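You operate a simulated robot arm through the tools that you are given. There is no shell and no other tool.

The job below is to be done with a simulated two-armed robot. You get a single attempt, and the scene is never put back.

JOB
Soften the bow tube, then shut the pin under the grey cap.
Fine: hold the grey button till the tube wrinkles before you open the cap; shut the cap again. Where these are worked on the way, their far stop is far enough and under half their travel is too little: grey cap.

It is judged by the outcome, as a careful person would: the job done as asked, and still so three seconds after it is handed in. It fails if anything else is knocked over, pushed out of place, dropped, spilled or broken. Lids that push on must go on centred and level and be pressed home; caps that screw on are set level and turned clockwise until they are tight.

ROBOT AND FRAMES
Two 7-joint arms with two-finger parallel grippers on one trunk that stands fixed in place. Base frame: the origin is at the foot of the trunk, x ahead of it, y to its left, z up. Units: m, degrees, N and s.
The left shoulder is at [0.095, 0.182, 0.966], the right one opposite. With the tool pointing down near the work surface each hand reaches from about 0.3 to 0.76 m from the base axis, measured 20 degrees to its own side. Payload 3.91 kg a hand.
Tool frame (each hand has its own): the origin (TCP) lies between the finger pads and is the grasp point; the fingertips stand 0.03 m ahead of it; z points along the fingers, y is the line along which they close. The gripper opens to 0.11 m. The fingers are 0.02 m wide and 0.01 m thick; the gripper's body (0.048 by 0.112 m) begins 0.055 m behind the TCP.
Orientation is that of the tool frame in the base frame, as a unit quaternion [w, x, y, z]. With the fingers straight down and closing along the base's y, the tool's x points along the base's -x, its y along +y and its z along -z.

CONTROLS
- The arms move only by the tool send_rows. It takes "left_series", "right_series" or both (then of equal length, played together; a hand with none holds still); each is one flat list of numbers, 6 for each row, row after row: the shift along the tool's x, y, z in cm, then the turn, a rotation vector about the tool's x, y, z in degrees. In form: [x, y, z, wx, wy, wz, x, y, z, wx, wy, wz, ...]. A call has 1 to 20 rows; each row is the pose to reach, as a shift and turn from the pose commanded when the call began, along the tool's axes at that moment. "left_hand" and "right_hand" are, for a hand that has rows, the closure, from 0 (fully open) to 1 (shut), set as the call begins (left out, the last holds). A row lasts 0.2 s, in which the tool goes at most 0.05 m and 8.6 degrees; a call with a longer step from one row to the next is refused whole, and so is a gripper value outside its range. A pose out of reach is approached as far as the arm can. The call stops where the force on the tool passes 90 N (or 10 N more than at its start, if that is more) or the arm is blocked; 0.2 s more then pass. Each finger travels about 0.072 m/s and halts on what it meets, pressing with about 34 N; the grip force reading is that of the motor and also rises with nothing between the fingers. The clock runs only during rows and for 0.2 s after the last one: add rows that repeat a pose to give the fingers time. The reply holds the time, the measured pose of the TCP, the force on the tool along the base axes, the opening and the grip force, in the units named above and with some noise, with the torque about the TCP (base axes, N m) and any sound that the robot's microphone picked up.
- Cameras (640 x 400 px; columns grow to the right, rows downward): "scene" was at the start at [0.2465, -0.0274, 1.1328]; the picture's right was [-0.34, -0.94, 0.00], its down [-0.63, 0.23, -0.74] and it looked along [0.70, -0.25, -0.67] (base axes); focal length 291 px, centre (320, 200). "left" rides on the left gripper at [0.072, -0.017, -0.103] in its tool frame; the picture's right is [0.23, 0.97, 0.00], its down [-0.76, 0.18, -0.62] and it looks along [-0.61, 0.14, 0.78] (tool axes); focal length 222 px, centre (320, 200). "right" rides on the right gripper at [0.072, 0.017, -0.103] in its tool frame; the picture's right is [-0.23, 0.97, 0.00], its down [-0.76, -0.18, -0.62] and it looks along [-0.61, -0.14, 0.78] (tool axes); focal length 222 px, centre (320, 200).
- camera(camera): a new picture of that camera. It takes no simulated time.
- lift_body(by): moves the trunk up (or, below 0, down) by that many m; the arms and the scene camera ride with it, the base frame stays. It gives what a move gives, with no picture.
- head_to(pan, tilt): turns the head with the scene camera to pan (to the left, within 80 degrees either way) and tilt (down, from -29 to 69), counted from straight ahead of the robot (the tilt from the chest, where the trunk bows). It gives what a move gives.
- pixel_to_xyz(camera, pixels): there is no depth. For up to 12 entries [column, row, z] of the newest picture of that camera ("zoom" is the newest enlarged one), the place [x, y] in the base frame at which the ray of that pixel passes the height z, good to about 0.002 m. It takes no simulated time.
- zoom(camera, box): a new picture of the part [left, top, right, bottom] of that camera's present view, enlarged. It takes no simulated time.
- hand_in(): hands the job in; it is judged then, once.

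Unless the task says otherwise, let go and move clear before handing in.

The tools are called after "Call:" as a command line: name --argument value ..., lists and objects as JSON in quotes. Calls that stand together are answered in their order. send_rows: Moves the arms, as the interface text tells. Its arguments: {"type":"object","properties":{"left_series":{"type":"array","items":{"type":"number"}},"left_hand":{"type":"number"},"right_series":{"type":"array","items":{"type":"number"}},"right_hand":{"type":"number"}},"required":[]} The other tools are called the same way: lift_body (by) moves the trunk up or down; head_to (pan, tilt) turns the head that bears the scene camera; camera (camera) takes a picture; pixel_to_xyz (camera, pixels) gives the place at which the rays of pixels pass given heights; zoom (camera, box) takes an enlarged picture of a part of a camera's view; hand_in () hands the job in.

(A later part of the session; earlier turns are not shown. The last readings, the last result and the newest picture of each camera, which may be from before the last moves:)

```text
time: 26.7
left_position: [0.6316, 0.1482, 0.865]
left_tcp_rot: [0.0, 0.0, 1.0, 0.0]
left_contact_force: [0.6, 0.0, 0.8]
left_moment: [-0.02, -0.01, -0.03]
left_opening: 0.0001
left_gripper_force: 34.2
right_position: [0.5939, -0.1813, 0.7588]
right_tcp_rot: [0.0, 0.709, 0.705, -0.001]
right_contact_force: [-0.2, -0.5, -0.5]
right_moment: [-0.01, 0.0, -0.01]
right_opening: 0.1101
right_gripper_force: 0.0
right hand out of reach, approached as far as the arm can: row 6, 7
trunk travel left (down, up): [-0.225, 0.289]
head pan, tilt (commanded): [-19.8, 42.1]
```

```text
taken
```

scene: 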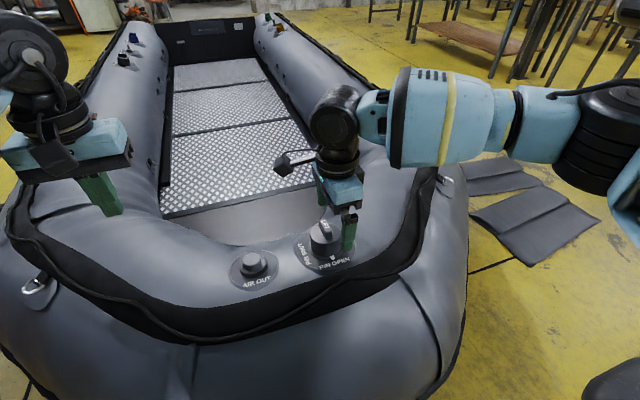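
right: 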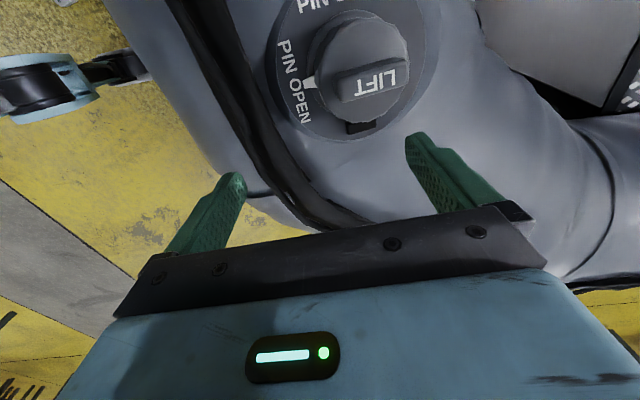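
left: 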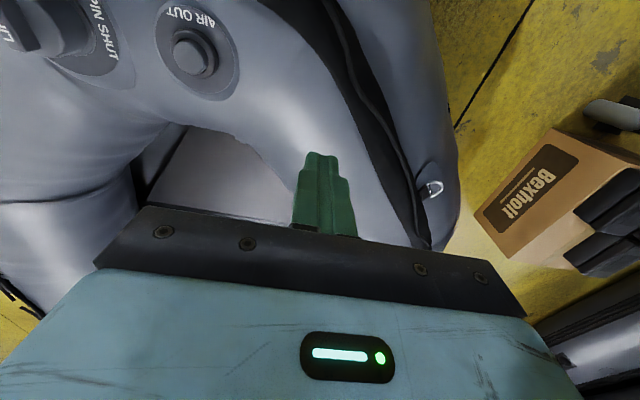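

Reach along x stopped at 0.594 with z 0.76. I'll raise both hands, lower the trunk so that the shoulders sit nearer the work height, and test reach again.

Call:
send_rows --right_series '[0, 0, -4, 0, 0, 0, 0, 0, -8, 0, 0, 0, 0, 0, -12, 0, 0, 0, 0, 0, -15, 0, 0, 0]' --left_series '[0, 0, -4, 0, 0, 0, 0, 0, -8, 0, 0, 0, 0, 0, -10, 0, 0, 0, 0, 0, -10, 0, 0, 0]'

Call:
lift_body --by -0.15

Call:
send_rows --right_series '[0, 1, 0, 0, 0, 0, 0, 2, 0, 0, 0, 0, 0, 3, 0, 0, 0, 0, 0, 4, 0, 0, 0, 0]'

```text
time: 27.7
left_position: [0.6285, 0.1508, 0.9666]
left_tcp_rot: [-0.001, -0.001, 1.0, 0.0]
left_contact_force: [-0.8, -0.3, -0.3]
left_moment: [0.01, -0.01, 0.01]
left_opening: 0.0
left_gripper_force: 33.5
right_position: [0.5911, -0.1945, 0.9083]
right_tcp_rot: [-0.001, 0.709, 0.705, 0.0]
right_contact_force: [-0.1, 0.2, -0.4]
right_moment: [0.0, 0.02, 0.02]
right_opening: 0.1101
right_gripper_force: 0.1
right hand out of reach, approached as far as the arm can: row 4
trunk travel left (down, up): [-0.225, 0.289]
head pan, tilt (commanded): [-19.8, 42.1]
```

```text
time: 29.4
left_position: [0.6301, 0.1486, 0.8156]
left_tcp_rot: [-0.001, 0.0, 1.0, 0.0]
left_contact_force: [0.5, -0.5, 0.0]
left_moment: [-0.01, 0.0, 0.02]
left_opening: 0.0
left_gripper_force: 33.9
right_position: [0.5895, -0.1921, 0.7582]
right_tcp_rot: [-0.002, 0.708, 0.706, 0.0]
right_contact_force: [-0.5, -0.5, -0.9]
right_moment: [0.01, -0.02, 0.01]
right_opening: 0.1101
right_gripper_force: 0.0
trunk travel left (down, up): [-0.075, 0.439]
head pan, tilt (commanded): [-19.8, 42.1]
```

```text
time: 30.4
left_position: [0.6307, 0.1495, 0.8139]
left_tcp_rot: [0.0, -0.001, 1.0, 0.0]
left_contact_force: [-0.4, 0.1, -0.4]
left_moment: [-0.02, 0.02, -0.05]
left_opening: 0.0
left_gripper_force: 33.9
right_position: [0.6325, -0.1929, 0.7591]
right_tcp_rot: [-0.001, 0.709, 0.705, 0.0]
right_contact_force: [0.2, -0.1, 0.0]
right_moment: [-0.02, 0.03, 0.01]
right_opening: 0.1101
right_gripper_force: 0.1
trunk travel left (down, up): [-0.075, 0.439]
head pan, tilt (commanded): [-19.8, 42.1]
```

Lowering the trunk fixed it: the right hand is now at (0.6325,-0.193,0.759) without complaint. I'll centre over the cap and descend until the tips are near the cap top, then look.

Call:
send_rows --right_series '[1.3, 0, 0, 0, 0, 0, 1.3, 0, 2, 0, 0, 0, 1.3, 0, 4, 0, 0, 0, 1.3, 0, 5, 0, 0, 0, 1.3, 0, 5, 0, 0, 0]'

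Call:
camera --camera "right"

Call:
camera --camera "scene"

Call:
camera --camera "left"

```text
time: 31.6
left_position: [0.6314, 0.1496, 0.8142]
left_tcp_rot: [0.0, -0.002, 1.0, -0.001]
left_contact_force: [1.1, -0.8, -0.2]
left_moment: [-0.01, 0.07, -0.03]
left_opening: 0.0
left_gripper_force: 34.4
right_position: [0.6308, -0.1801, 0.7082]
right_tcp_rot: [-0.001, 0.708, 0.706, 0.0]
right_contact_force: [-0.4, -0.5, -0.5]
right_moment: [-0.02, 0.02, -0.02]
right_opening: 0.11
right_gripper_force: 0.0
right hand out of reach, approached as far as the arm can: row 1, 2, 3
trunk travel left (down, up): [-0.075, 0.439]
head pan, tilt (commanded): [-19.8, 42.1]
```

```text
taken
```

right: 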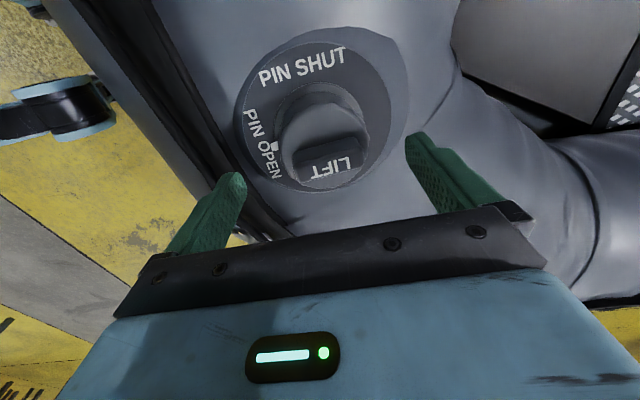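

```text
taken
```

scene: 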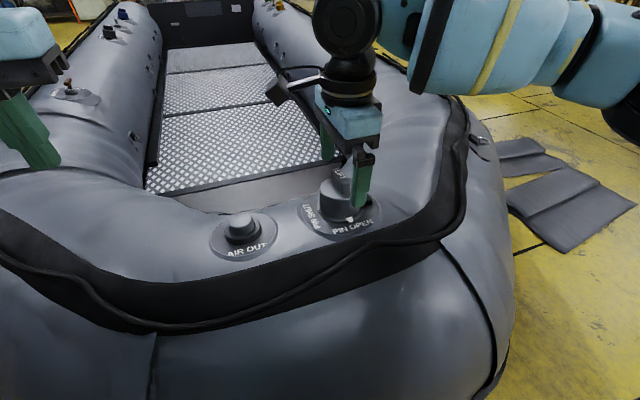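

```text
taken
```

left: 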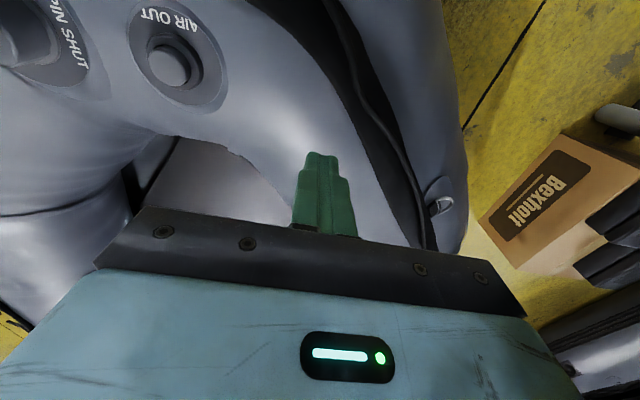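

The right hand is now at (0.631,-0.180,0.708), and in its picture the cap (325,140) sits between the finger tips. I'll measure the cap again from here before the final descent.

Call:
zoom --camera "right" --box '[220, 30, 430, 200]'

Call:
zoom --camera "scene" --box '[280, 130, 420, 245]'

Call:
pixel_to_xyz --camera "right" --pixels '[[298, 173, 0.683], [362, 155, 0.683], [279, 136, 0.65], [371, 118, 0.65], [273, 146, 0.63]]'

```text
2.35 times, centred on (325, 115) of right
```

zoom: 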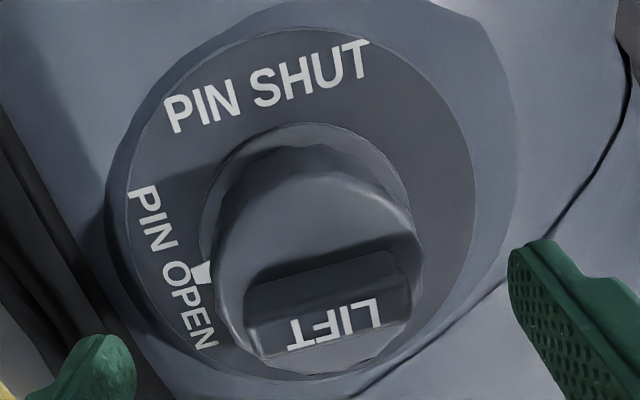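

```text
3.48 times, centred on (350, 188) of scene
```

zoom: 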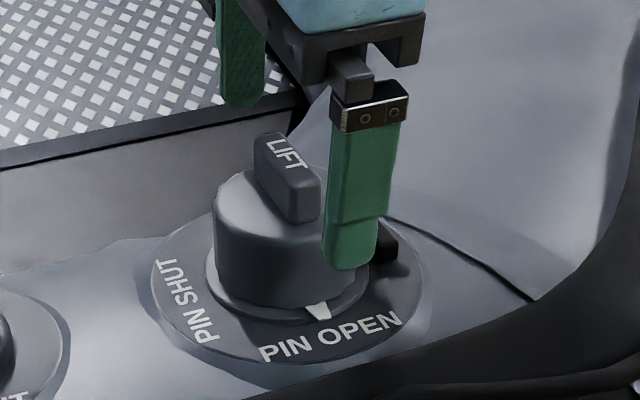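

```text
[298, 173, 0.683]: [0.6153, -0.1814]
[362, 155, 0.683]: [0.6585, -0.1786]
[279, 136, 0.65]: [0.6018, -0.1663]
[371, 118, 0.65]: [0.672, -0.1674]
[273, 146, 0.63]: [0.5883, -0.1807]
```

Call:
pixel_to_xyz --camera "scene" --pixels '[[349.4, 221.9, 0.63], [349.4, 221.9, 0.6], [335.6, 217.6, 0.63], [335.6, 217.6, 0.65], [337, 196, 0.65], [337, 196, 0.67]]'

Call:
camera --camera "scene"

```text
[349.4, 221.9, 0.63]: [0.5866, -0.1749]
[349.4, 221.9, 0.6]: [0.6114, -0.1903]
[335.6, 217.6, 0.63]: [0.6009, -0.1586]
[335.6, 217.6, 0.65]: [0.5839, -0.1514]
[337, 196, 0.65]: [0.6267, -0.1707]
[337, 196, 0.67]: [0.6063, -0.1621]
```

```text
taken
```

scene: 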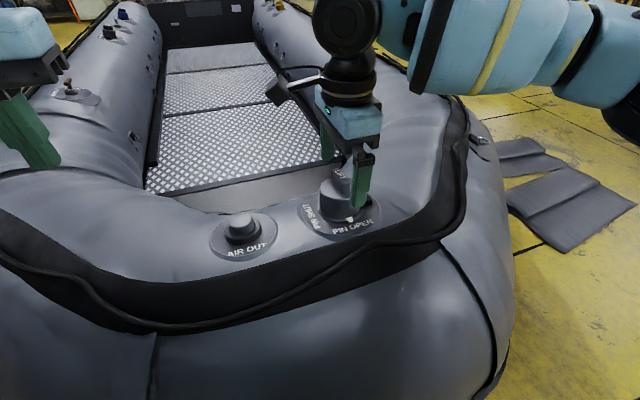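

The scene measurement agrees: cap sides span roughly z 0.63–0.67 around (0.634,-0.18). I'll descend so that the tips are at z≈0.646 beside the cap, still open.

Call:
send_rows --right_series '[0, 0.3, 1, 0, 0, 0, 0, 0.3, 2, 0, 0, 0, 0, 0.3, 2.7, 0, 0, 0, 0, 0.3, 3.2, 0, 0, 0, 0, 0.3, 3.2, 0, 0, 0]'

Call:
camera --camera "right"

Call:
zoom --camera "scene" --box '[280, 130, 420, 245]'

```text
time: 32.8
left_position: [0.6313, 0.1497, 0.8157]
left_tcp_rot: [-0.001, -0.001, 1.0, 0.0]
left_contact_force: [0.2, -0.6, 0.9]
left_moment: [0.03, 0.02, -0.01]
left_opening: 0.0
left_gripper_force: 33.6
right_position: [0.6345, -0.1806, 0.6751]
right_tcp_rot: [-0.001, 0.708, 0.706, 0.0]
right_contact_force: [1.3, 0.1, -0.5]
right_moment: [0.0, -0.01, 0.0]
right_opening: 0.1102
right_gripper_force: 0.2
trunk travel left (down, up): [-0.075, 0.439]
head pan, tilt (commanded): [-19.8, 42.1]
```

```text
taken
```

right: 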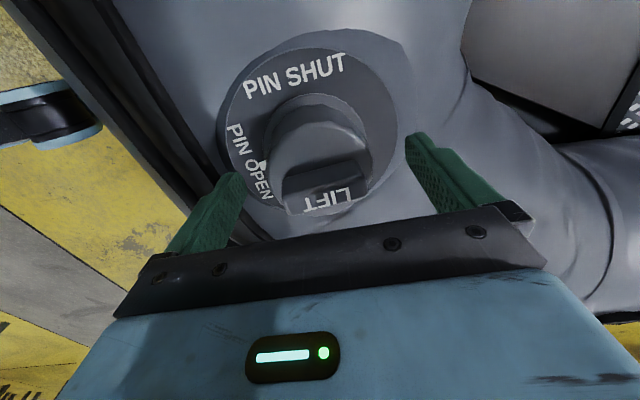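

```text
3.48 times, centred on (350, 188) of scene
```

zoom: 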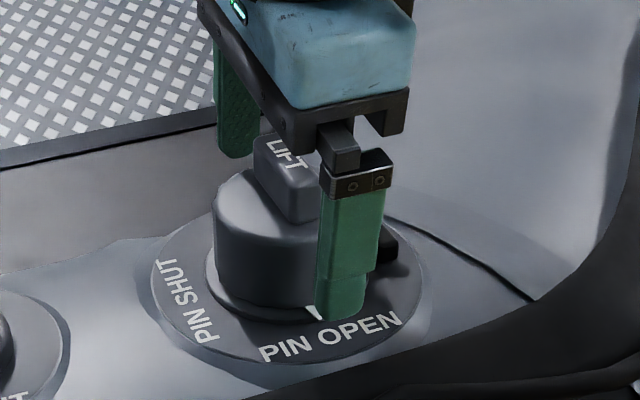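

The fingers straddle the cap, with tips above the ring and pointer. I'll close them on the cap's sides.

Call:
send_rows --right_series '[0, 0, 0, 0, 0, 0, 0, 0, 0, 0, 0, 0, 0, 0, 0, 0, 0, 0, 0, 0, 0, 0, 0, 0]' --right_hand 1

Call:
camera --camera "right"

Call:
zoom --camera "scene" --box '[280, 130, 420, 245]'

```text
time: 33.8
left_position: [0.6311, 0.1487, 0.8146]
left_tcp_rot: [0.0, -0.002, 1.0, 0.0]
left_contact_force: [-0.3, 0.3, -0.3]
left_moment: [0.01, -0.03, -0.01]
left_opening: 0.0002
left_gripper_force: 34.1
right_position: [0.6335, -0.1795, 0.6754]
right_tcp_rot: [-0.002, 0.708, 0.706, -0.001]
right_contact_force: [-3.4, -0.4, 0.9]
right_moment: [-0.01, 0.97, 0.01]
right_opening: 0.0693
right_gripper_force: 45.0
trunk travel left (down, up): [-0.075, 0.439]
head pan, tilt (commanded): [-19.8, 42.1]
```

```text
taken
```

right: 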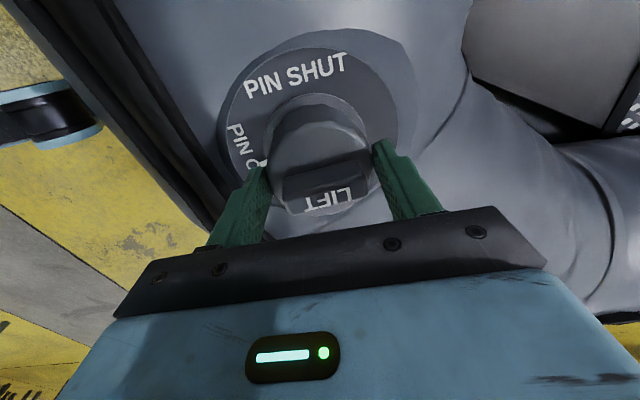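

```text
3.48 times, centred on (350, 188) of scene
```

zoom: 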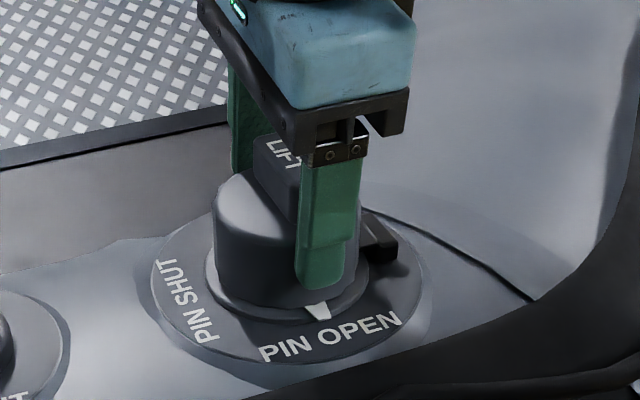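

The grip closed at 0.069 m on the cap with 45 N. I'll start lifting along an arc about the hinge (y≈-0.222, z≈0.641) by about 20° and read force and pictures.

Call:
send_rows --right_series '[-0.16, 0, -0.35, 0, 0, 0, -0.33, 0, -0.69, 0, 0, 0, -0.53, 0, -1.02, 0, 0, 0, -0.75, 0, -1.33, 0, 0, 0, -0.75, 0, -1.33, 0, 0, 0]'

Call:
camera --camera "right"

Call:
zoom --camera "scene" --box '[280, 130, 420, 245]'

```text
time: 35.0
left_position: [0.632, 0.1492, 0.8132]
left_tcp_rot: [-0.001, -0.001, 1.0, 0.0]
left_contact_force: [0.1, 0.2, -0.2]
left_moment: [-0.01, 0.03, 0.0]
left_opening: 0.0
left_gripper_force: 34.2
right_position: [0.6348, -0.1875, 0.6886]
right_tcp_rot: [-0.002, 0.708, 0.706, -0.001]
right_contact_force: [-1.0, 10.3, -18.3]
right_moment: [1.3, 0.61, -0.07]
right_opening: 0.0684
right_gripper_force: 45.0
trunk travel left (down, up): [-0.075, 0.439]
head pan, tilt (commanded): [-19.8, 42.1]
```

```text
taken
```

right: 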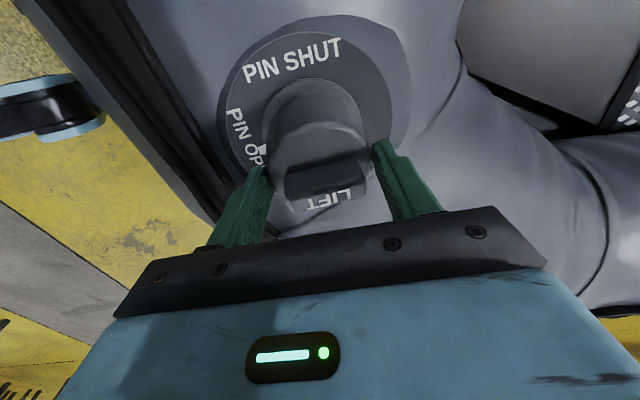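

```text
3.48 times, centred on (350, 188) of scene
```

zoom: 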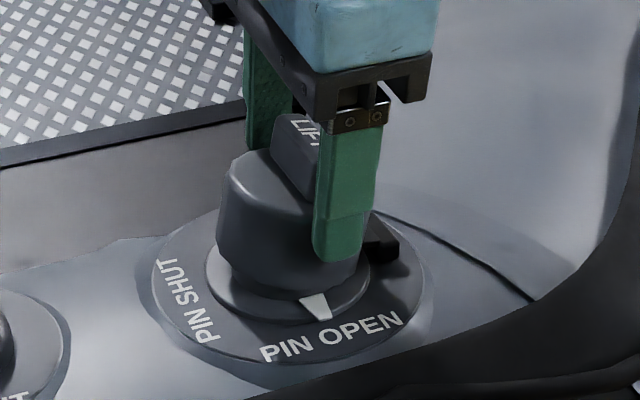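

The cap is tilting open about the hinge side, with moderate force (about 20 N). I'll continue the arc to about 60° and tilt the hand partway along with it.

Call:
send_rows --right_series '[-0.4, 0, -0.29, 0, 4, 0, -0.81, 0, -0.54, 0, 8, 0, -1.25, 0, -0.76, 0, 12, 0, -1.69, 0, -0.94, 0, 16, 0, -2.13, 0, -1.09, 0, 19, 0, -2.58, 0, -1.21, 0, 22, 0, -3.04, 0, -1.3, 0, 25, 0, -3.51, 0, -1.35, 0, 28, 0, -3.51, 0, -1.35, 0, 28, 0]'

Call:
camera --camera "right"

Call:
zoom --camera "scene" --box '[280, 130, 420, 245]'

```text
time: 37.0
left_position: [0.633, 0.1488, 0.8128]
left_tcp_rot: [-0.001, -0.001, 1.0, 0.0]
left_contact_force: [-0.6, -0.3, 0.7]
left_moment: [-0.01, 0.01, 0.02]
left_opening: 0.0
left_gripper_force: 33.8
right_position: [0.6365, -0.221, 0.7013]
right_tcp_rot: [-0.172, 0.687, 0.685, 0.173]
right_contact_force: [34.5, 4.4, -9.5]
right_moment: [0.41, 0.0, 0.11]
right_opening: 0.0679
right_gripper_force: 44.5
trunk travel left (down, up): [-0.075, 0.439]
head pan, tilt (commanded): [-19.8, 42.1]
```

```text
taken
```

right: 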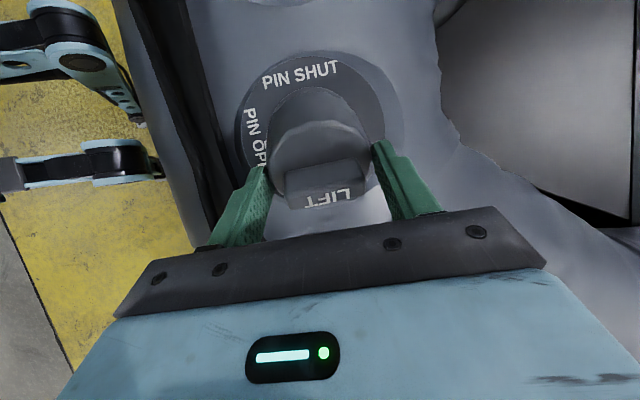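

```text
3.48 times, centred on (350, 188) of scene
```

zoom: 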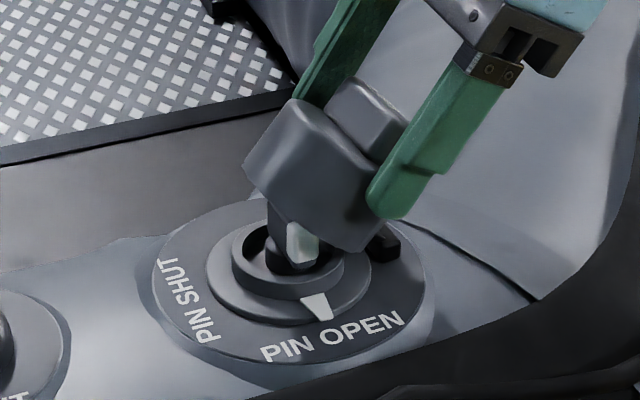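

The cap is open by roughly 55°, revealing a stem with a white-ended pin handle at (300,240) in the zoom. I'll ease the sideways force and carry on to about 80°.

Call:
send_rows --right_series '[-0.4, 0.2, -0.2, 0, 2, 0, -0.77, 0.2, -0.43, 0, 4, 0, -1.2, 0.2, -0.6, 0, 6, 0, -1.61, 0.2, -0.73, 0, 8, 0, -1.61, 0.2, -0.73, 0, 8, 0]'

Call:
camera --camera "right"

Call:
zoom --camera "scene" --box '[280, 130, 420, 245]'

```text
time: 38.2
left_position: [0.6311, 0.1506, 0.8142]
left_tcp_rot: [-0.001, -0.001, 1.0, -0.002]
left_contact_force: [0.1, -0.4, -0.3]
left_moment: [-0.01, -0.03, 0.04]
left_opening: 0.0002
left_gripper_force: 34.0
right_position: [0.6379, -0.2368, 0.7044]
right_tcp_rot: [-0.219, 0.673, 0.672, 0.219]
right_contact_force: [15.2, 20.2, -1.2]
right_moment: [1.56, 0.29, 0.37]
right_opening: 0.0675
right_gripper_force: 44.9
trunk travel left (down, up): [-0.075, 0.439]
head pan, tilt (commanded): [-19.8, 42.1]
```

```text
taken
```

right: 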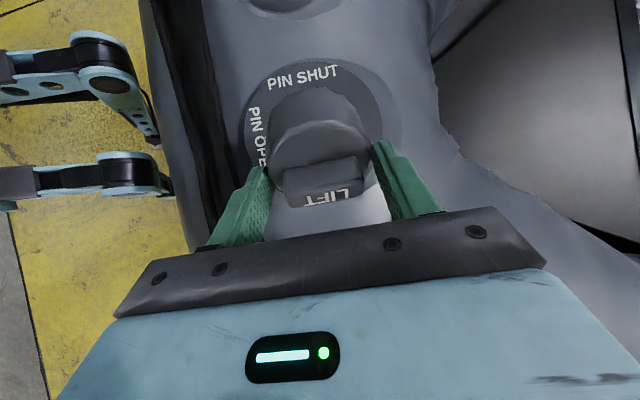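

```text
3.48 times, centred on (350, 188) of scene
```

zoom: 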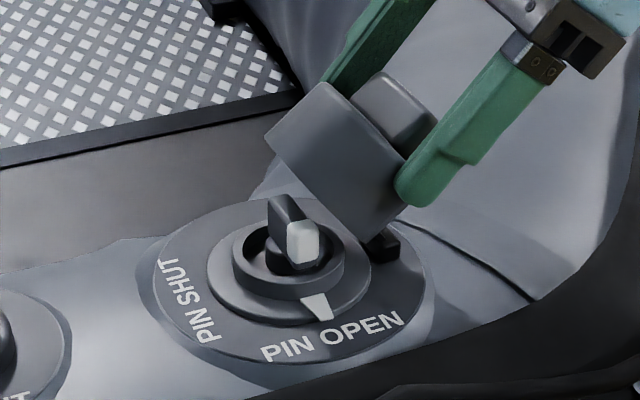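

The cap is around 45° while the hand is at 36°, so the pads have slipped a bit; the pin's bar handle with its white end is now clearly visible. I'll rotate the hand rigidly with the cap about the hinge for another 20° and check.

Call:
send_rows --right_series '[-0.53, 0, -0.2, 0, 5, 0, -1.07, 0, -0.35, 0, 10, 0, -1.64, 0, -0.44, 0, 15, 0, -2.21, 0, -0.5, 0, 20, 0, -2.21, 0, -0.5, 0, 20, 0]'

Call:
camera --camera "scene"

Call:
zoom --camera "scene" --box '[280, 130, 420, 245]'

```text
time: 39.4
left_position: [0.6308, 0.1484, 0.8149]
left_tcp_rot: [0.0, -0.001, 1.0, 0.001]
left_contact_force: [0.4, -0.7, 0.5]
left_moment: [-0.02, 0.02, -0.01]
left_opening: 0.0
left_gripper_force: 34.6
right_position: [0.6367, -0.2628, 0.6949]
right_tcp_rot: [-0.329, 0.627, 0.621, 0.336]
right_contact_force: [16.5, -19.2, 25.4]
right_moment: [-0.35, -0.14, -0.51]
right_opening: 0.0671
right_gripper_force: 44.5
trunk travel left (down, up): [-0.075, 0.439]
head pan, tilt (commanded): [-19.8, 42.1]
```

```text
taken
```

scene: 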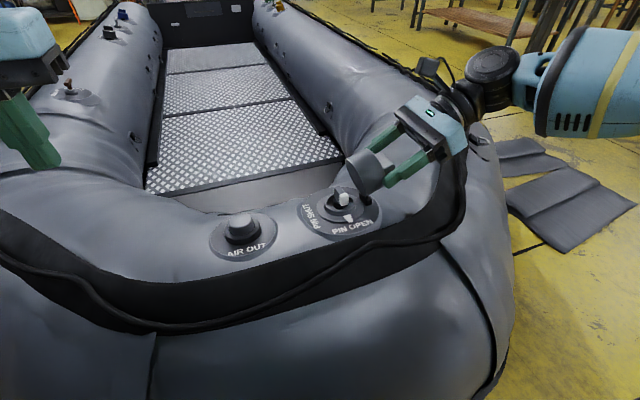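

```text
3.48 times, centred on (350, 188) of scene
```

zoom: 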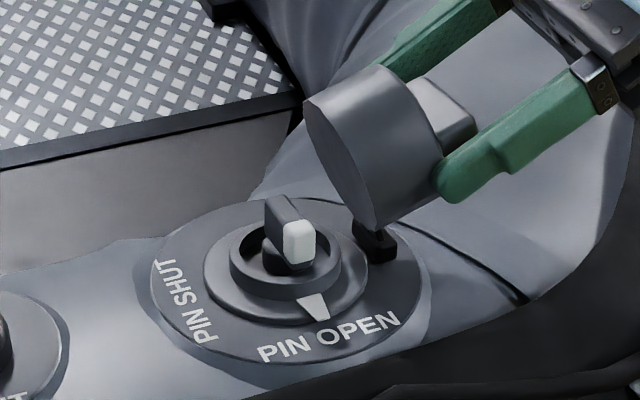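

The cap is now open to around 70°, and the remaining force is mostly radial, which means my arc was slightly tight. I'll ease outward and rotate another 15°.

Call:
send_rows --right_series '[-0.24, 0, -0.68, 0, 0, 0, -0.83, 0, -0.85, 0, 5, 0, -1.43, 0, -0.98, 0, 10, 0, -2.04, 0, -1.05, 0, 15, 0, -2.04, 0, -1.05, 0, 15, 0]'

Call:
camera --camera "scene"

Call:
zoom --camera "scene" --box '[280, 130, 420, 245]'

```text
time: 40.6
left_position: [0.632, 0.1504, 0.8146]
left_tcp_rot: [0.0, -0.001, 1.0, 0.0]
left_contact_force: [0.0, -0.4, 0.1]
left_moment: [-0.02, 0.0, 0.01]
left_opening: 0.0
left_gripper_force: 33.6
right_position: [0.6353, -0.2796, 0.6837]
right_tcp_rot: [-0.41, 0.577, 0.574, 0.413]
right_contact_force: [21.6, 4.8, 12.9]
right_moment: [0.99, -0.7, -0.3]
right_opening: 0.0669
right_gripper_force: 44.8
trunk travel left (down, up): [-0.075, 0.439]
head pan, tilt (commanded): [-19.8, 42.1]
```

```text
taken
```

scene: 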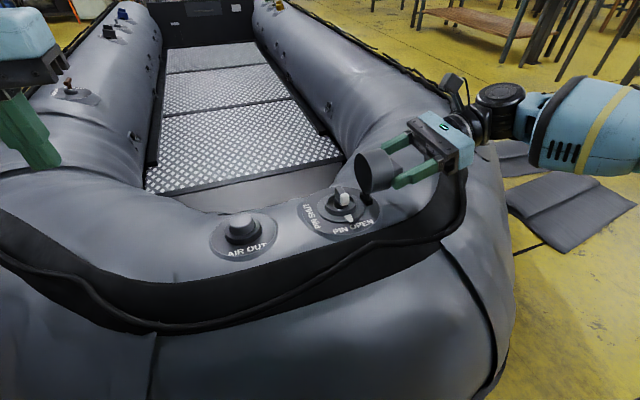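

```text
3.48 times, centred on (350, 188) of scene
```

zoom: 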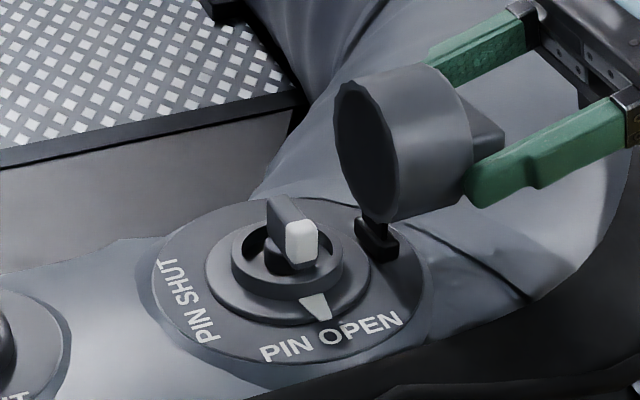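

The cap is at about 85–90° now, with the pin handle fully exposed. I'll go another 10° to find the far stop, watching the force.

Call:
send_rows --right_series '[-0.36, 0, -0.16, 0, 2.5, 0, -0.72, 0, -0.32, 0, 5, 0, -1.03, 0, -0.38, 0, 7.5, 0, -1.34, 0, -0.43, 0, 10, 0, -1.34, 0, -0.43, 0, 10, 0]'

Call:
zoom --camera "scene" --box '[280, 130, 420, 245]'

Call:
camera --camera "right"

```text
time: 41.8
left_position: [0.6302, 0.1498, 0.8143]
left_tcp_rot: [-0.001, -0.001, 1.0, 0.0]
left_contact_force: [0.4, -0.4, 0.0]
left_moment: [-0.01, 0.02, -0.01]
left_opening: 0.0001
left_gripper_force: 34.1
right_position: [0.6349, -0.2887, 0.6739]
right_tcp_rot: [-0.459, 0.538, 0.535, 0.463]
right_contact_force: [16.7, -4.2, 19.9]
right_moment: [1.03, -0.65, -1.19]
right_opening: 0.0667
right_gripper_force: 44.7
trunk travel left (down, up): [-0.075, 0.439]
head pan, tilt (commanded): [-19.8, 42.1]
```

```text
3.48 times, centred on (350, 188) of scene
```

zoom: 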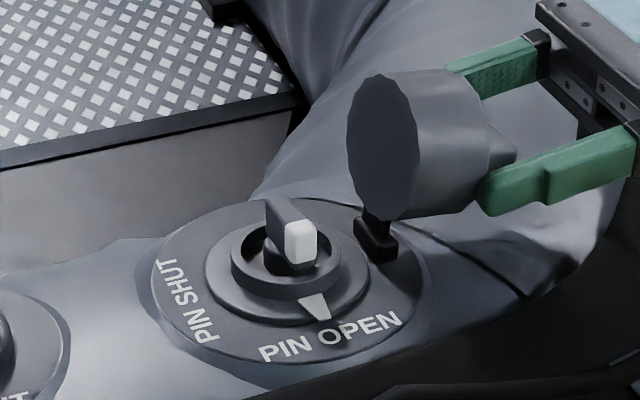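

```text
taken
```

right: 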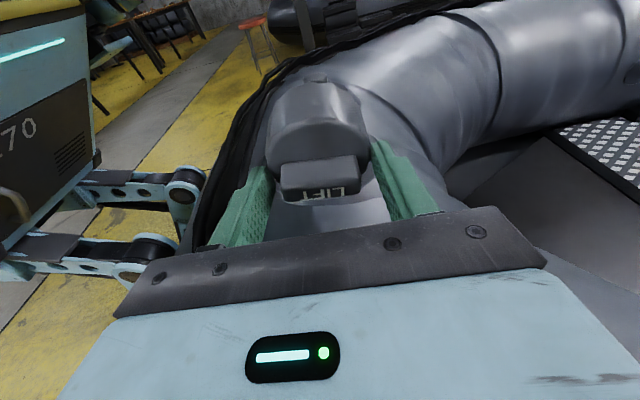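

The cap is around 95° and the hinge gives a steady, friction-like resistance. I'll open the right gripper in place and see whether the cap stays up by itself.

Call:
send_rows --right_series '[0, 0, 0, 0, 0, 0, 0, 0, 0, 0, 0, 0, 0, 0, 0, 0, 0, 0, 0, 0, 0, 0, 0, 0]' --right_hand 0

Call:
zoom --camera "scene" --box '[280, 130, 420, 245]'

Call:
camera --camera "right"

```text
time: 42.8
left_position: [0.6295, 0.1502, 0.8134]
left_tcp_rot: [0.0, -0.001, 1.0, 0.0]
left_contact_force: [0.1, 0.8, -0.1]
left_moment: [-0.02, 0.0, 0.02]
left_opening: 0.0002
left_gripper_force: 33.6
right_position: [0.6361, -0.2894, 0.6704]
right_tcp_rot: [-0.459, 0.539, 0.537, 0.459]
right_contact_force: [-0.6, -0.2, -0.3]
right_moment: [0.04, 0.01, -0.01]
right_opening: 0.1101
right_gripper_force: 0.0
trunk travel left (down, up): [-0.075, 0.439]
head pan, tilt (commanded): [-19.8, 42.1]
```

```text
3.48 times, centred on (350, 188) of scene
```

zoom: 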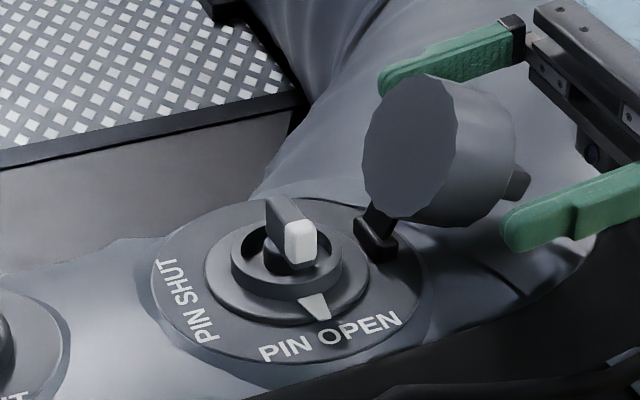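

```text
taken
```

right: 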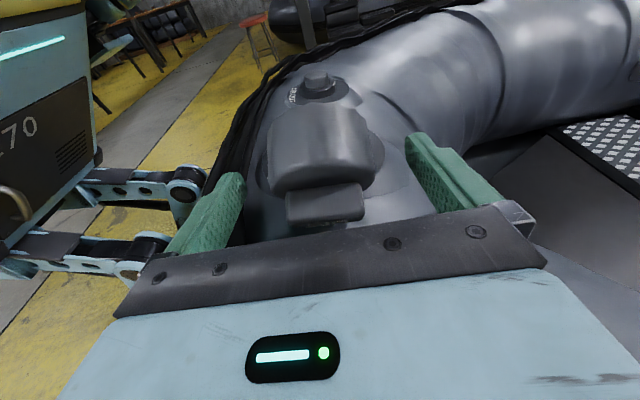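

On release the cap fell further open to a resting position well past 90° and stays there. I'll back the right hand straight out along its fingers, then up, and bring it upright.

Call:
send_rows --right_series '[0, 0, -2, 0, 0, 0, 0, 0, -5, 0, 0, 0, 0, 0, -8, 0, 0, 0, 0, 0, -11, 0, 0, 0, 2, 0, -13, 0, 0, 0, 6, -2, -13, 0, 0, 0, 10, -4, -13, 0, 0, 0, 13, -6, -13, 0, 0, 0, 13, -6, -13, 0, -8, 0, 13, -6, -13, 0, -16, 0, 13, -6, -13, 0, -24, 0, 13, -6, -13, 0, -32, 0, 13, -6, -13, 0, -40, 0, 13, -6, -13, 0, -48, 0, 13, -6, -13, 0, -56, 0, 13, -6, -13, 0, -64, 0, 13, -6, -13, 0, -72, 0, 13, -6, -13, 0, -80, 0, 13, -6, -13, 0, -81, 0]'

Call:
camera --camera "scene"

Call:
zoom --camera "scene" --box '[280, 130, 420, 245]'

```text
time: 46.8
left_position: [0.6307, 0.1502, 0.8132]
left_tcp_rot: [0.0, -0.001, 1.0, 0.001]
left_contact_force: [0.8, 0.8, 0.3]
left_moment: [0.04, 0.03, 0.02]
left_opening: 0.0
left_gripper_force: 33.7
right_position: [0.5749, -0.3972, 0.8185]
right_tcp_rot: [0.0, 0.708, 0.706, -0.001]
right_contact_force: [0.6, 0.0, -0.1]
right_moment: [0.01, 0.0, 0.06]
right_opening: 0.11
right_gripper_force: 0.0
trunk travel left (down, up): [-0.075, 0.439]
head pan, tilt (commanded): [-19.8, 42.1]
```

```text
taken
```

scene: 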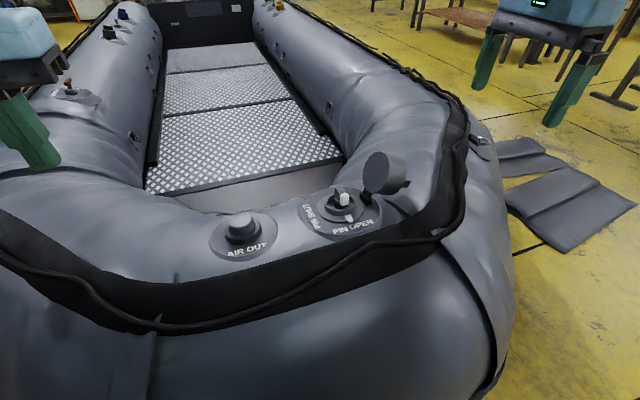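

```text
3.48 times, centred on (350, 188) of scene
```

zoom: 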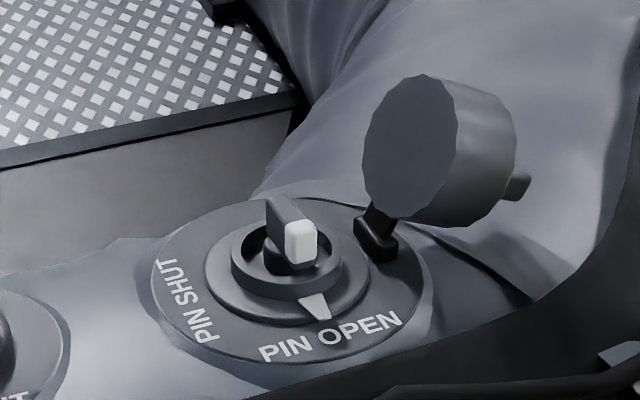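

The cap rests open by itself, and the pin's bar (white end toward "PIN OPEN") is free to grip. I'll yaw the right hand back so it closes along y, with the fingers half closed, and look from above the pin.

Call:
send_rows --right_series '[0, 0, 0, 0, 0, -8.2, 0, 0, 0, 0, 0, -16.4, 0, 0, 0, 0, 0, -24.6, 0, 0, 0, 0, 0, -32.8, 0, 0, 0, 0, 0, -41, 0, 0, 0, 0, 0, -49.2, 0, 0, 0, 0, 0, -57.4, 0, 0, 0, 0, 0, -65.6, 0, 0, 0, 0, 0, -73.8, 0, 0, 0, 0, 0, -82, 0, 0, 0, 0, 0, -90, 0, 0, 0, 0, 0, -90]' --right_hand 0.6

Call:
send_rows --right_series '[0, 4, 0, 0, 0, 0, 0, 8, 0, 0, 0, 0, 0, 12, 0, 0, 0, 0, -1, 16, 0, 0, 0, 0, -2.5, 20, 0, 0, 0, 0, -2.5, 21.7, 0, 0, 0, 0, -2.5, 21.7, 0, 0, 0, 0]'

Call:
camera --camera "right"

Call:
camera --camera "scene"

```text
time: 49.4
left_position: [0.63, 0.1496, 0.8142]
left_tcp_rot: [0.001, -0.001, 1.0, 0.0]
left_contact_force: [-0.5, 0.0, 1.2]
left_moment: [0.01, -0.02, 0.02]
left_opening: 0.0
left_gripper_force: 33.5
right_position: [0.5757, -0.3979, 0.8197]
right_tcp_rot: [-0.002, 0.001, 1.0, 0.0]
right_contact_force: [0.8, -0.3, 0.5]
right_moment: [0.01, 0.0, -0.02]
right_opening: 0.0438
right_gripper_force: 0.1
trunk travel left (down, up): [-0.075, 0.439]
head pan, tilt (commanded): [-19.8, 42.1]
```

```text
time: 51.0
left_position: [0.6304, 0.1486, 0.8141]
left_tcp_rot: [0.0, -0.001, 1.0, 0.0]
left_contact_force: [-0.4, 0.0, 0.6]
left_moment: [0.03, 0.0, -0.02]
left_opening: 0.0
left_gripper_force: 34.0
right_position: [0.5993, -0.1827, 0.8188]
right_tcp_rot: [-0.001, 0.003, 1.0, 0.001]
right_contact_force: [0.7, 0.8, 0.4]
right_moment: [-0.01, 0.03, -0.01]
right_opening: 0.0441
right_gripper_force: 0.0
right hand out of reach, approached as far as the arm can: row 6
trunk travel left (down, up): [-0.075, 0.439]
head pan, tilt (commanded): [-19.8, 42.1]
```

```text
taken
```

right: 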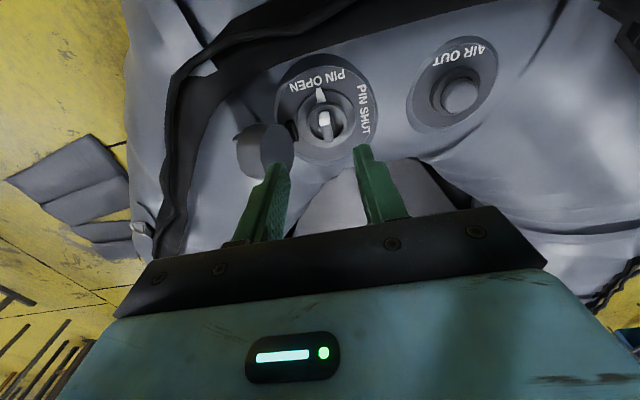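

```text
taken
```

scene: 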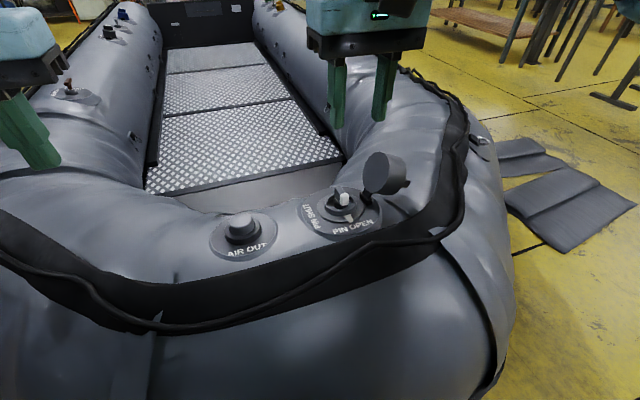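

The right camera sees the pin bar at about (326,122), inside its collar, with the open cap at (265,150). I'll zoom in to measure the bar.

Call:
zoom --camera "right" --box '[270, 60, 390, 160]'

Call:
zoom --camera "scene" --box '[300, 165, 400, 240]'

```text
4.00 times, centred on (330, 110) of right
```

zoom: 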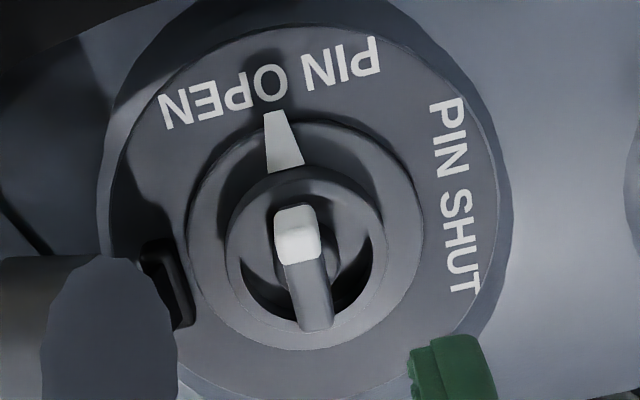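

```text
5.33 times, centred on (350, 202) of scene
```

zoom: 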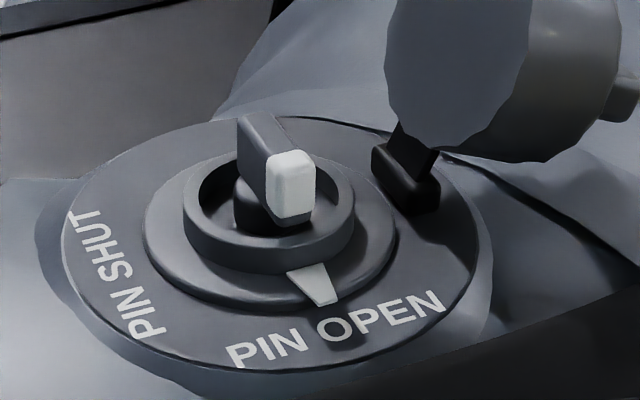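

Call:
pixel_to_xyz --camera "right" --pixels '[[329, 141, 0.64], [329, 141, 0.68], [324.5, 117, 0.64], [324.5, 117, 0.68], [321.5, 95.5, 0.63], [326.5, 125, 0.65]]'

Call:
pixel_to_xyz --camera "scene" --pixels '[[337.8, 186.2, 0.64], [337.8, 186.2, 0.68], [344.5, 194, 0.64], [344.5, 194, 0.68], [348.7, 217.5, 0.63]]'

```text
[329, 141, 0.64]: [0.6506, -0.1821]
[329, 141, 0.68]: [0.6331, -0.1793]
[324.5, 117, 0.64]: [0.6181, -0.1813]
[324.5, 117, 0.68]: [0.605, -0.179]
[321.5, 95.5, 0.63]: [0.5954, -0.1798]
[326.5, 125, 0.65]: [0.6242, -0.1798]
```

```text
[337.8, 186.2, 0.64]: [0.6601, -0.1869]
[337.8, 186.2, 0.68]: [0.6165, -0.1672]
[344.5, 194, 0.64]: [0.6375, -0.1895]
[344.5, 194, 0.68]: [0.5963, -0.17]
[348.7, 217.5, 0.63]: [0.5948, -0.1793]
```

Triangulation puts the bar at x 0.609–0.645, y -0.180, top at z≈0.66, centre about (0.628,-0.18). I'll narrow the fingers somewhat and come down to just above the bar.

Call:
send_rows --right_series '[-0.5, 0.1, 3, 0, 0, 0, -1, 0.2, 6, 0, 0, 0, -2, 0.2, 9, 0, 0, 0, -2.9, 0.2, 10.5, 0, 0, 0, -2.9, 0.2, 11.5, 0, 0, 0, -2.9, 0.2, 11.5, 0, 0, 0]' --right_hand 0.7

Call:
camera --camera "right"

Call:
zoom --camera "scene" --box '[280, 130, 420, 245]'

```text
time: 52.4
left_position: [0.6312, 0.1498, 0.8144]
left_tcp_rot: [0.0, 0.0, 1.0, 0.0]
left_contact_force: [-0.3, 0.5, 0.1]
left_moment: [-0.01, -0.01, -0.01]
left_opening: 0.0001
left_gripper_force: 34.2
right_position: [0.6297, -0.1777, 0.7052]
right_tcp_rot: [-0.002, 0.002, 1.0, 0.001]
right_contact_force: [0.1, -0.6, -0.8]
right_moment: [0.02, -0.03, -0.01]
right_opening: 0.0329
right_gripper_force: 0.0
trunk travel left (down, up): [-0.075, 0.439]
head pan, tilt (commanded): [-19.8, 42.1]
```

```text
taken
```

right: 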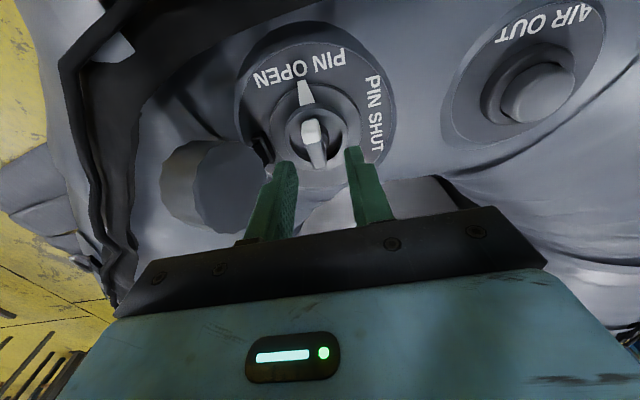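

```text
3.48 times, centred on (350, 188) of scene
```

zoom: 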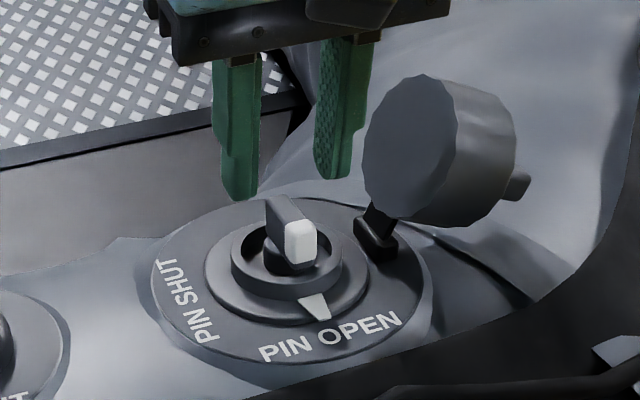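

Now tips are at z≈0.675, straddling the bar in y. I'll re-measure the bar and collar from this close view before going down.

Call:
zoom --camera "right" --box '[235, 60, 395, 200]'

Call:
pixel_to_xyz --camera "right" --pixels '[[311, 125, 0.66], [319, 165, 0.66], [315, 145, 0.66], [315, 145, 0.65], [285, 165, 0.675], [353, 150, 0.675]]'

```text
2.86 times, centred on (315, 130) of right
```

zoom: 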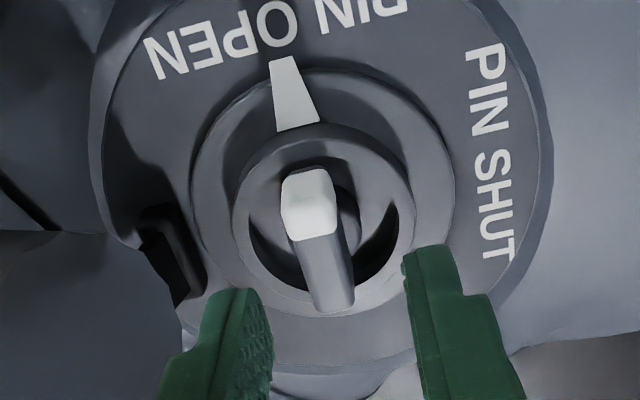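

```text
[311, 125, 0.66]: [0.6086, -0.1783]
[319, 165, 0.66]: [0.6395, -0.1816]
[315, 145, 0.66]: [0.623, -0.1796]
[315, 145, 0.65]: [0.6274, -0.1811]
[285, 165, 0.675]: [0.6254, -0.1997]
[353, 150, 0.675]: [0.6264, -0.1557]
```

The bar and fingers line up, with collar top at z≈0.64 and bar top at z≈0.66. I'll shift 2 mm in y and descend so the tips reach z≈0.645 beside the bar.

Call:
send_rows --right_series '[0, -0.2, 0.8, 0, 0, 0, 0, -0.2, 1.6, 0, 0, 0, 0, -0.2, 2.4, 0, 0, 0, 0, -0.2, 3.0, 0, 0, 0, 0, -0.2, 3.0, 0, 0, 0]'

Call:
camera --camera "right"

Call:
zoom --camera "scene" --box '[280, 130, 420, 245]'

```text
time: 53.6
left_position: [0.6301, 0.1494, 0.8141]
left_tcp_rot: [0.0, -0.001, 1.0, -0.001]
left_contact_force: [-0.1, 0.6, 0.0]
left_moment: [0.02, -0.01, 0.03]
left_opening: 0.0
left_gripper_force: 34.2
right_position: [0.6301, -0.1791, 0.6748]
right_tcp_rot: [-0.001, 0.002, 1.0, 0.0]
right_contact_force: [0.4, 0.9, -1.0]
right_moment: [-0.01, -0.01, -0.03]
right_opening: 0.0331
right_gripper_force: 0.0
trunk travel left (down, up): [-0.075, 0.439]
head pan, tilt (commanded): [-19.8, 42.1]
```

```text
taken
```

right: 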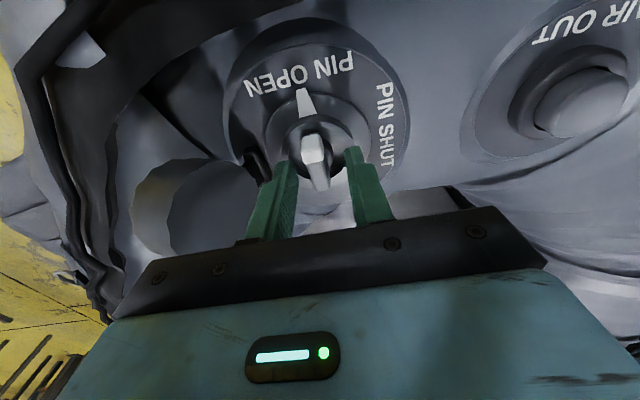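

```text
3.48 times, centred on (350, 188) of scene
```

zoom: 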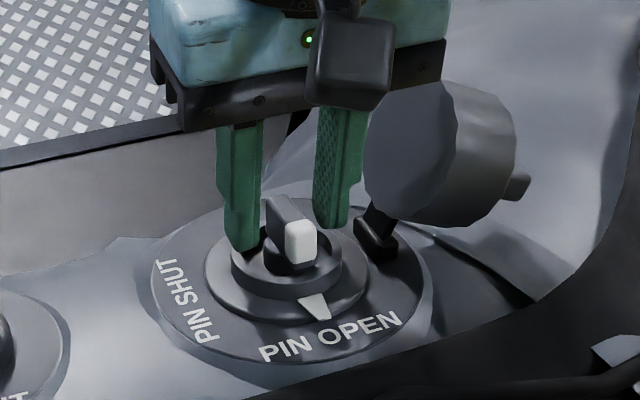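

The fingertips straddle the bar just above the collar with no contact force. I'll close on the bar.

Call:
send_rows --right_series '[0, 0, 0, 0, 0, 0, 0, 0, 0, 0, 0, 0, 0, 0, 0, 0, 0, 0, 0, 0, 0, 0, 0, 0]' --right_hand 1

Call:
camera --camera "right"

Call:
zoom --camera "scene" --box '[280, 130, 420, 245]'

```text
time: 54.6
left_position: [0.6298, 0.1481, 0.8146]
left_tcp_rot: [0.0, 0.0, 1.0, 0.0]
left_contact_force: [0.3, 0.8, 0.9]
left_moment: [0.01, -0.04, -0.02]
left_opening: 0.0
left_gripper_force: 33.6
right_position: [0.6309, -0.1798, 0.6739]
right_tcp_rot: [-0.001, 0.002, 1.0, 0.001]
right_contact_force: [-0.1, -13.8, 3.2]
right_moment: [-0.48, 0.54, 0.0]
right_opening: 0.0117
right_gripper_force: 44.6
trunk travel left (down, up): [-0.075, 0.439]
head pan, tilt (commanded): [-19.8, 42.1]
```

```text
taken
```

right: 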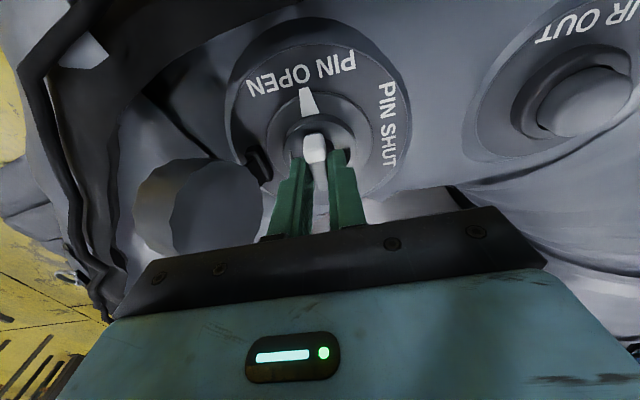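

```text
3.48 times, centred on (350, 188) of scene
```

zoom: 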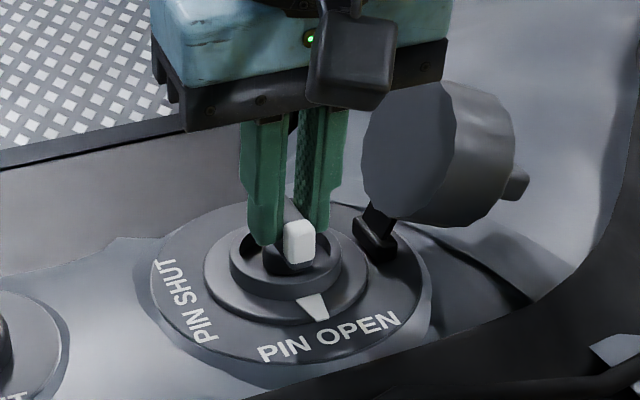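

The bar is gripped (opening 0.0117 m). I'll turn clockwise seen from above, from "PIN OPEN" toward "PIN SHUT", starting with about 24°.

Call:
send_rows --right_series '[0, -0.1, 0, 0, 0, 4, 0, -0.1, 0, 0, 0, 8, 0, -0.1, 0, 0, 0, 12, 0, -0.1, 0, 0, 0, 16, 0, -0.1, 0, 0, 0, 20, 0, -0.1, 0, 0, 0, 24, 0, -0.1, 0, 0, 0, 24]'

Call:
camera --camera "right"

Call:
zoom --camera "scene" --box '[280, 130, 420, 245]'

```text
time: 56.2
left_position: [0.6322, 0.1505, 0.8141]
left_tcp_rot: [0.0, 0.0, 1.0, 0.0]
left_contact_force: [-0.3, 0.8, -0.7]
left_moment: [-0.02, 0.0, 0.01]
left_opening: 0.0001
left_gripper_force: 34.1
right_position: [0.6306, -0.1797, 0.6748]
right_tcp_rot: [0.0, 0.21, 0.978, 0.001]
right_contact_force: [9.0, 8.6, 1.3]
right_moment: [-0.69, -0.95, 0.14]
right_opening: 0.0125
right_gripper_force: 45.0
trunk travel left (down, up): [-0.075, 0.439]
head pan, tilt (commanded): [-19.8, 42.1]
```

```text
taken
```

right: 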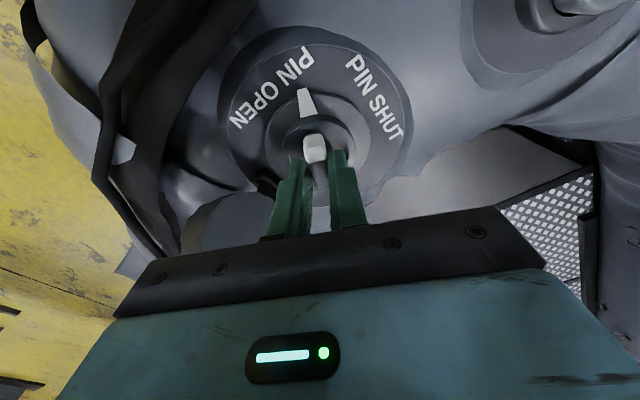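

```text
3.48 times, centred on (350, 188) of scene
```

zoom: 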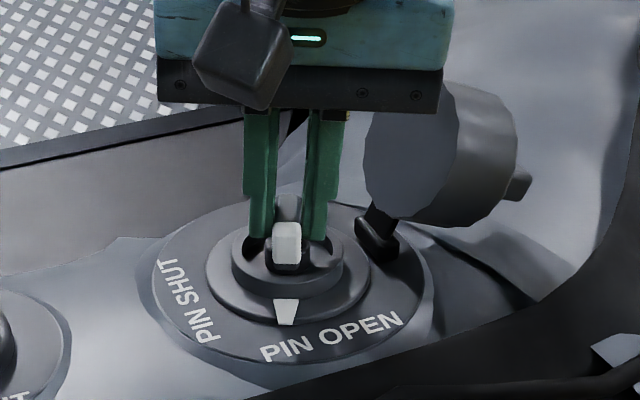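

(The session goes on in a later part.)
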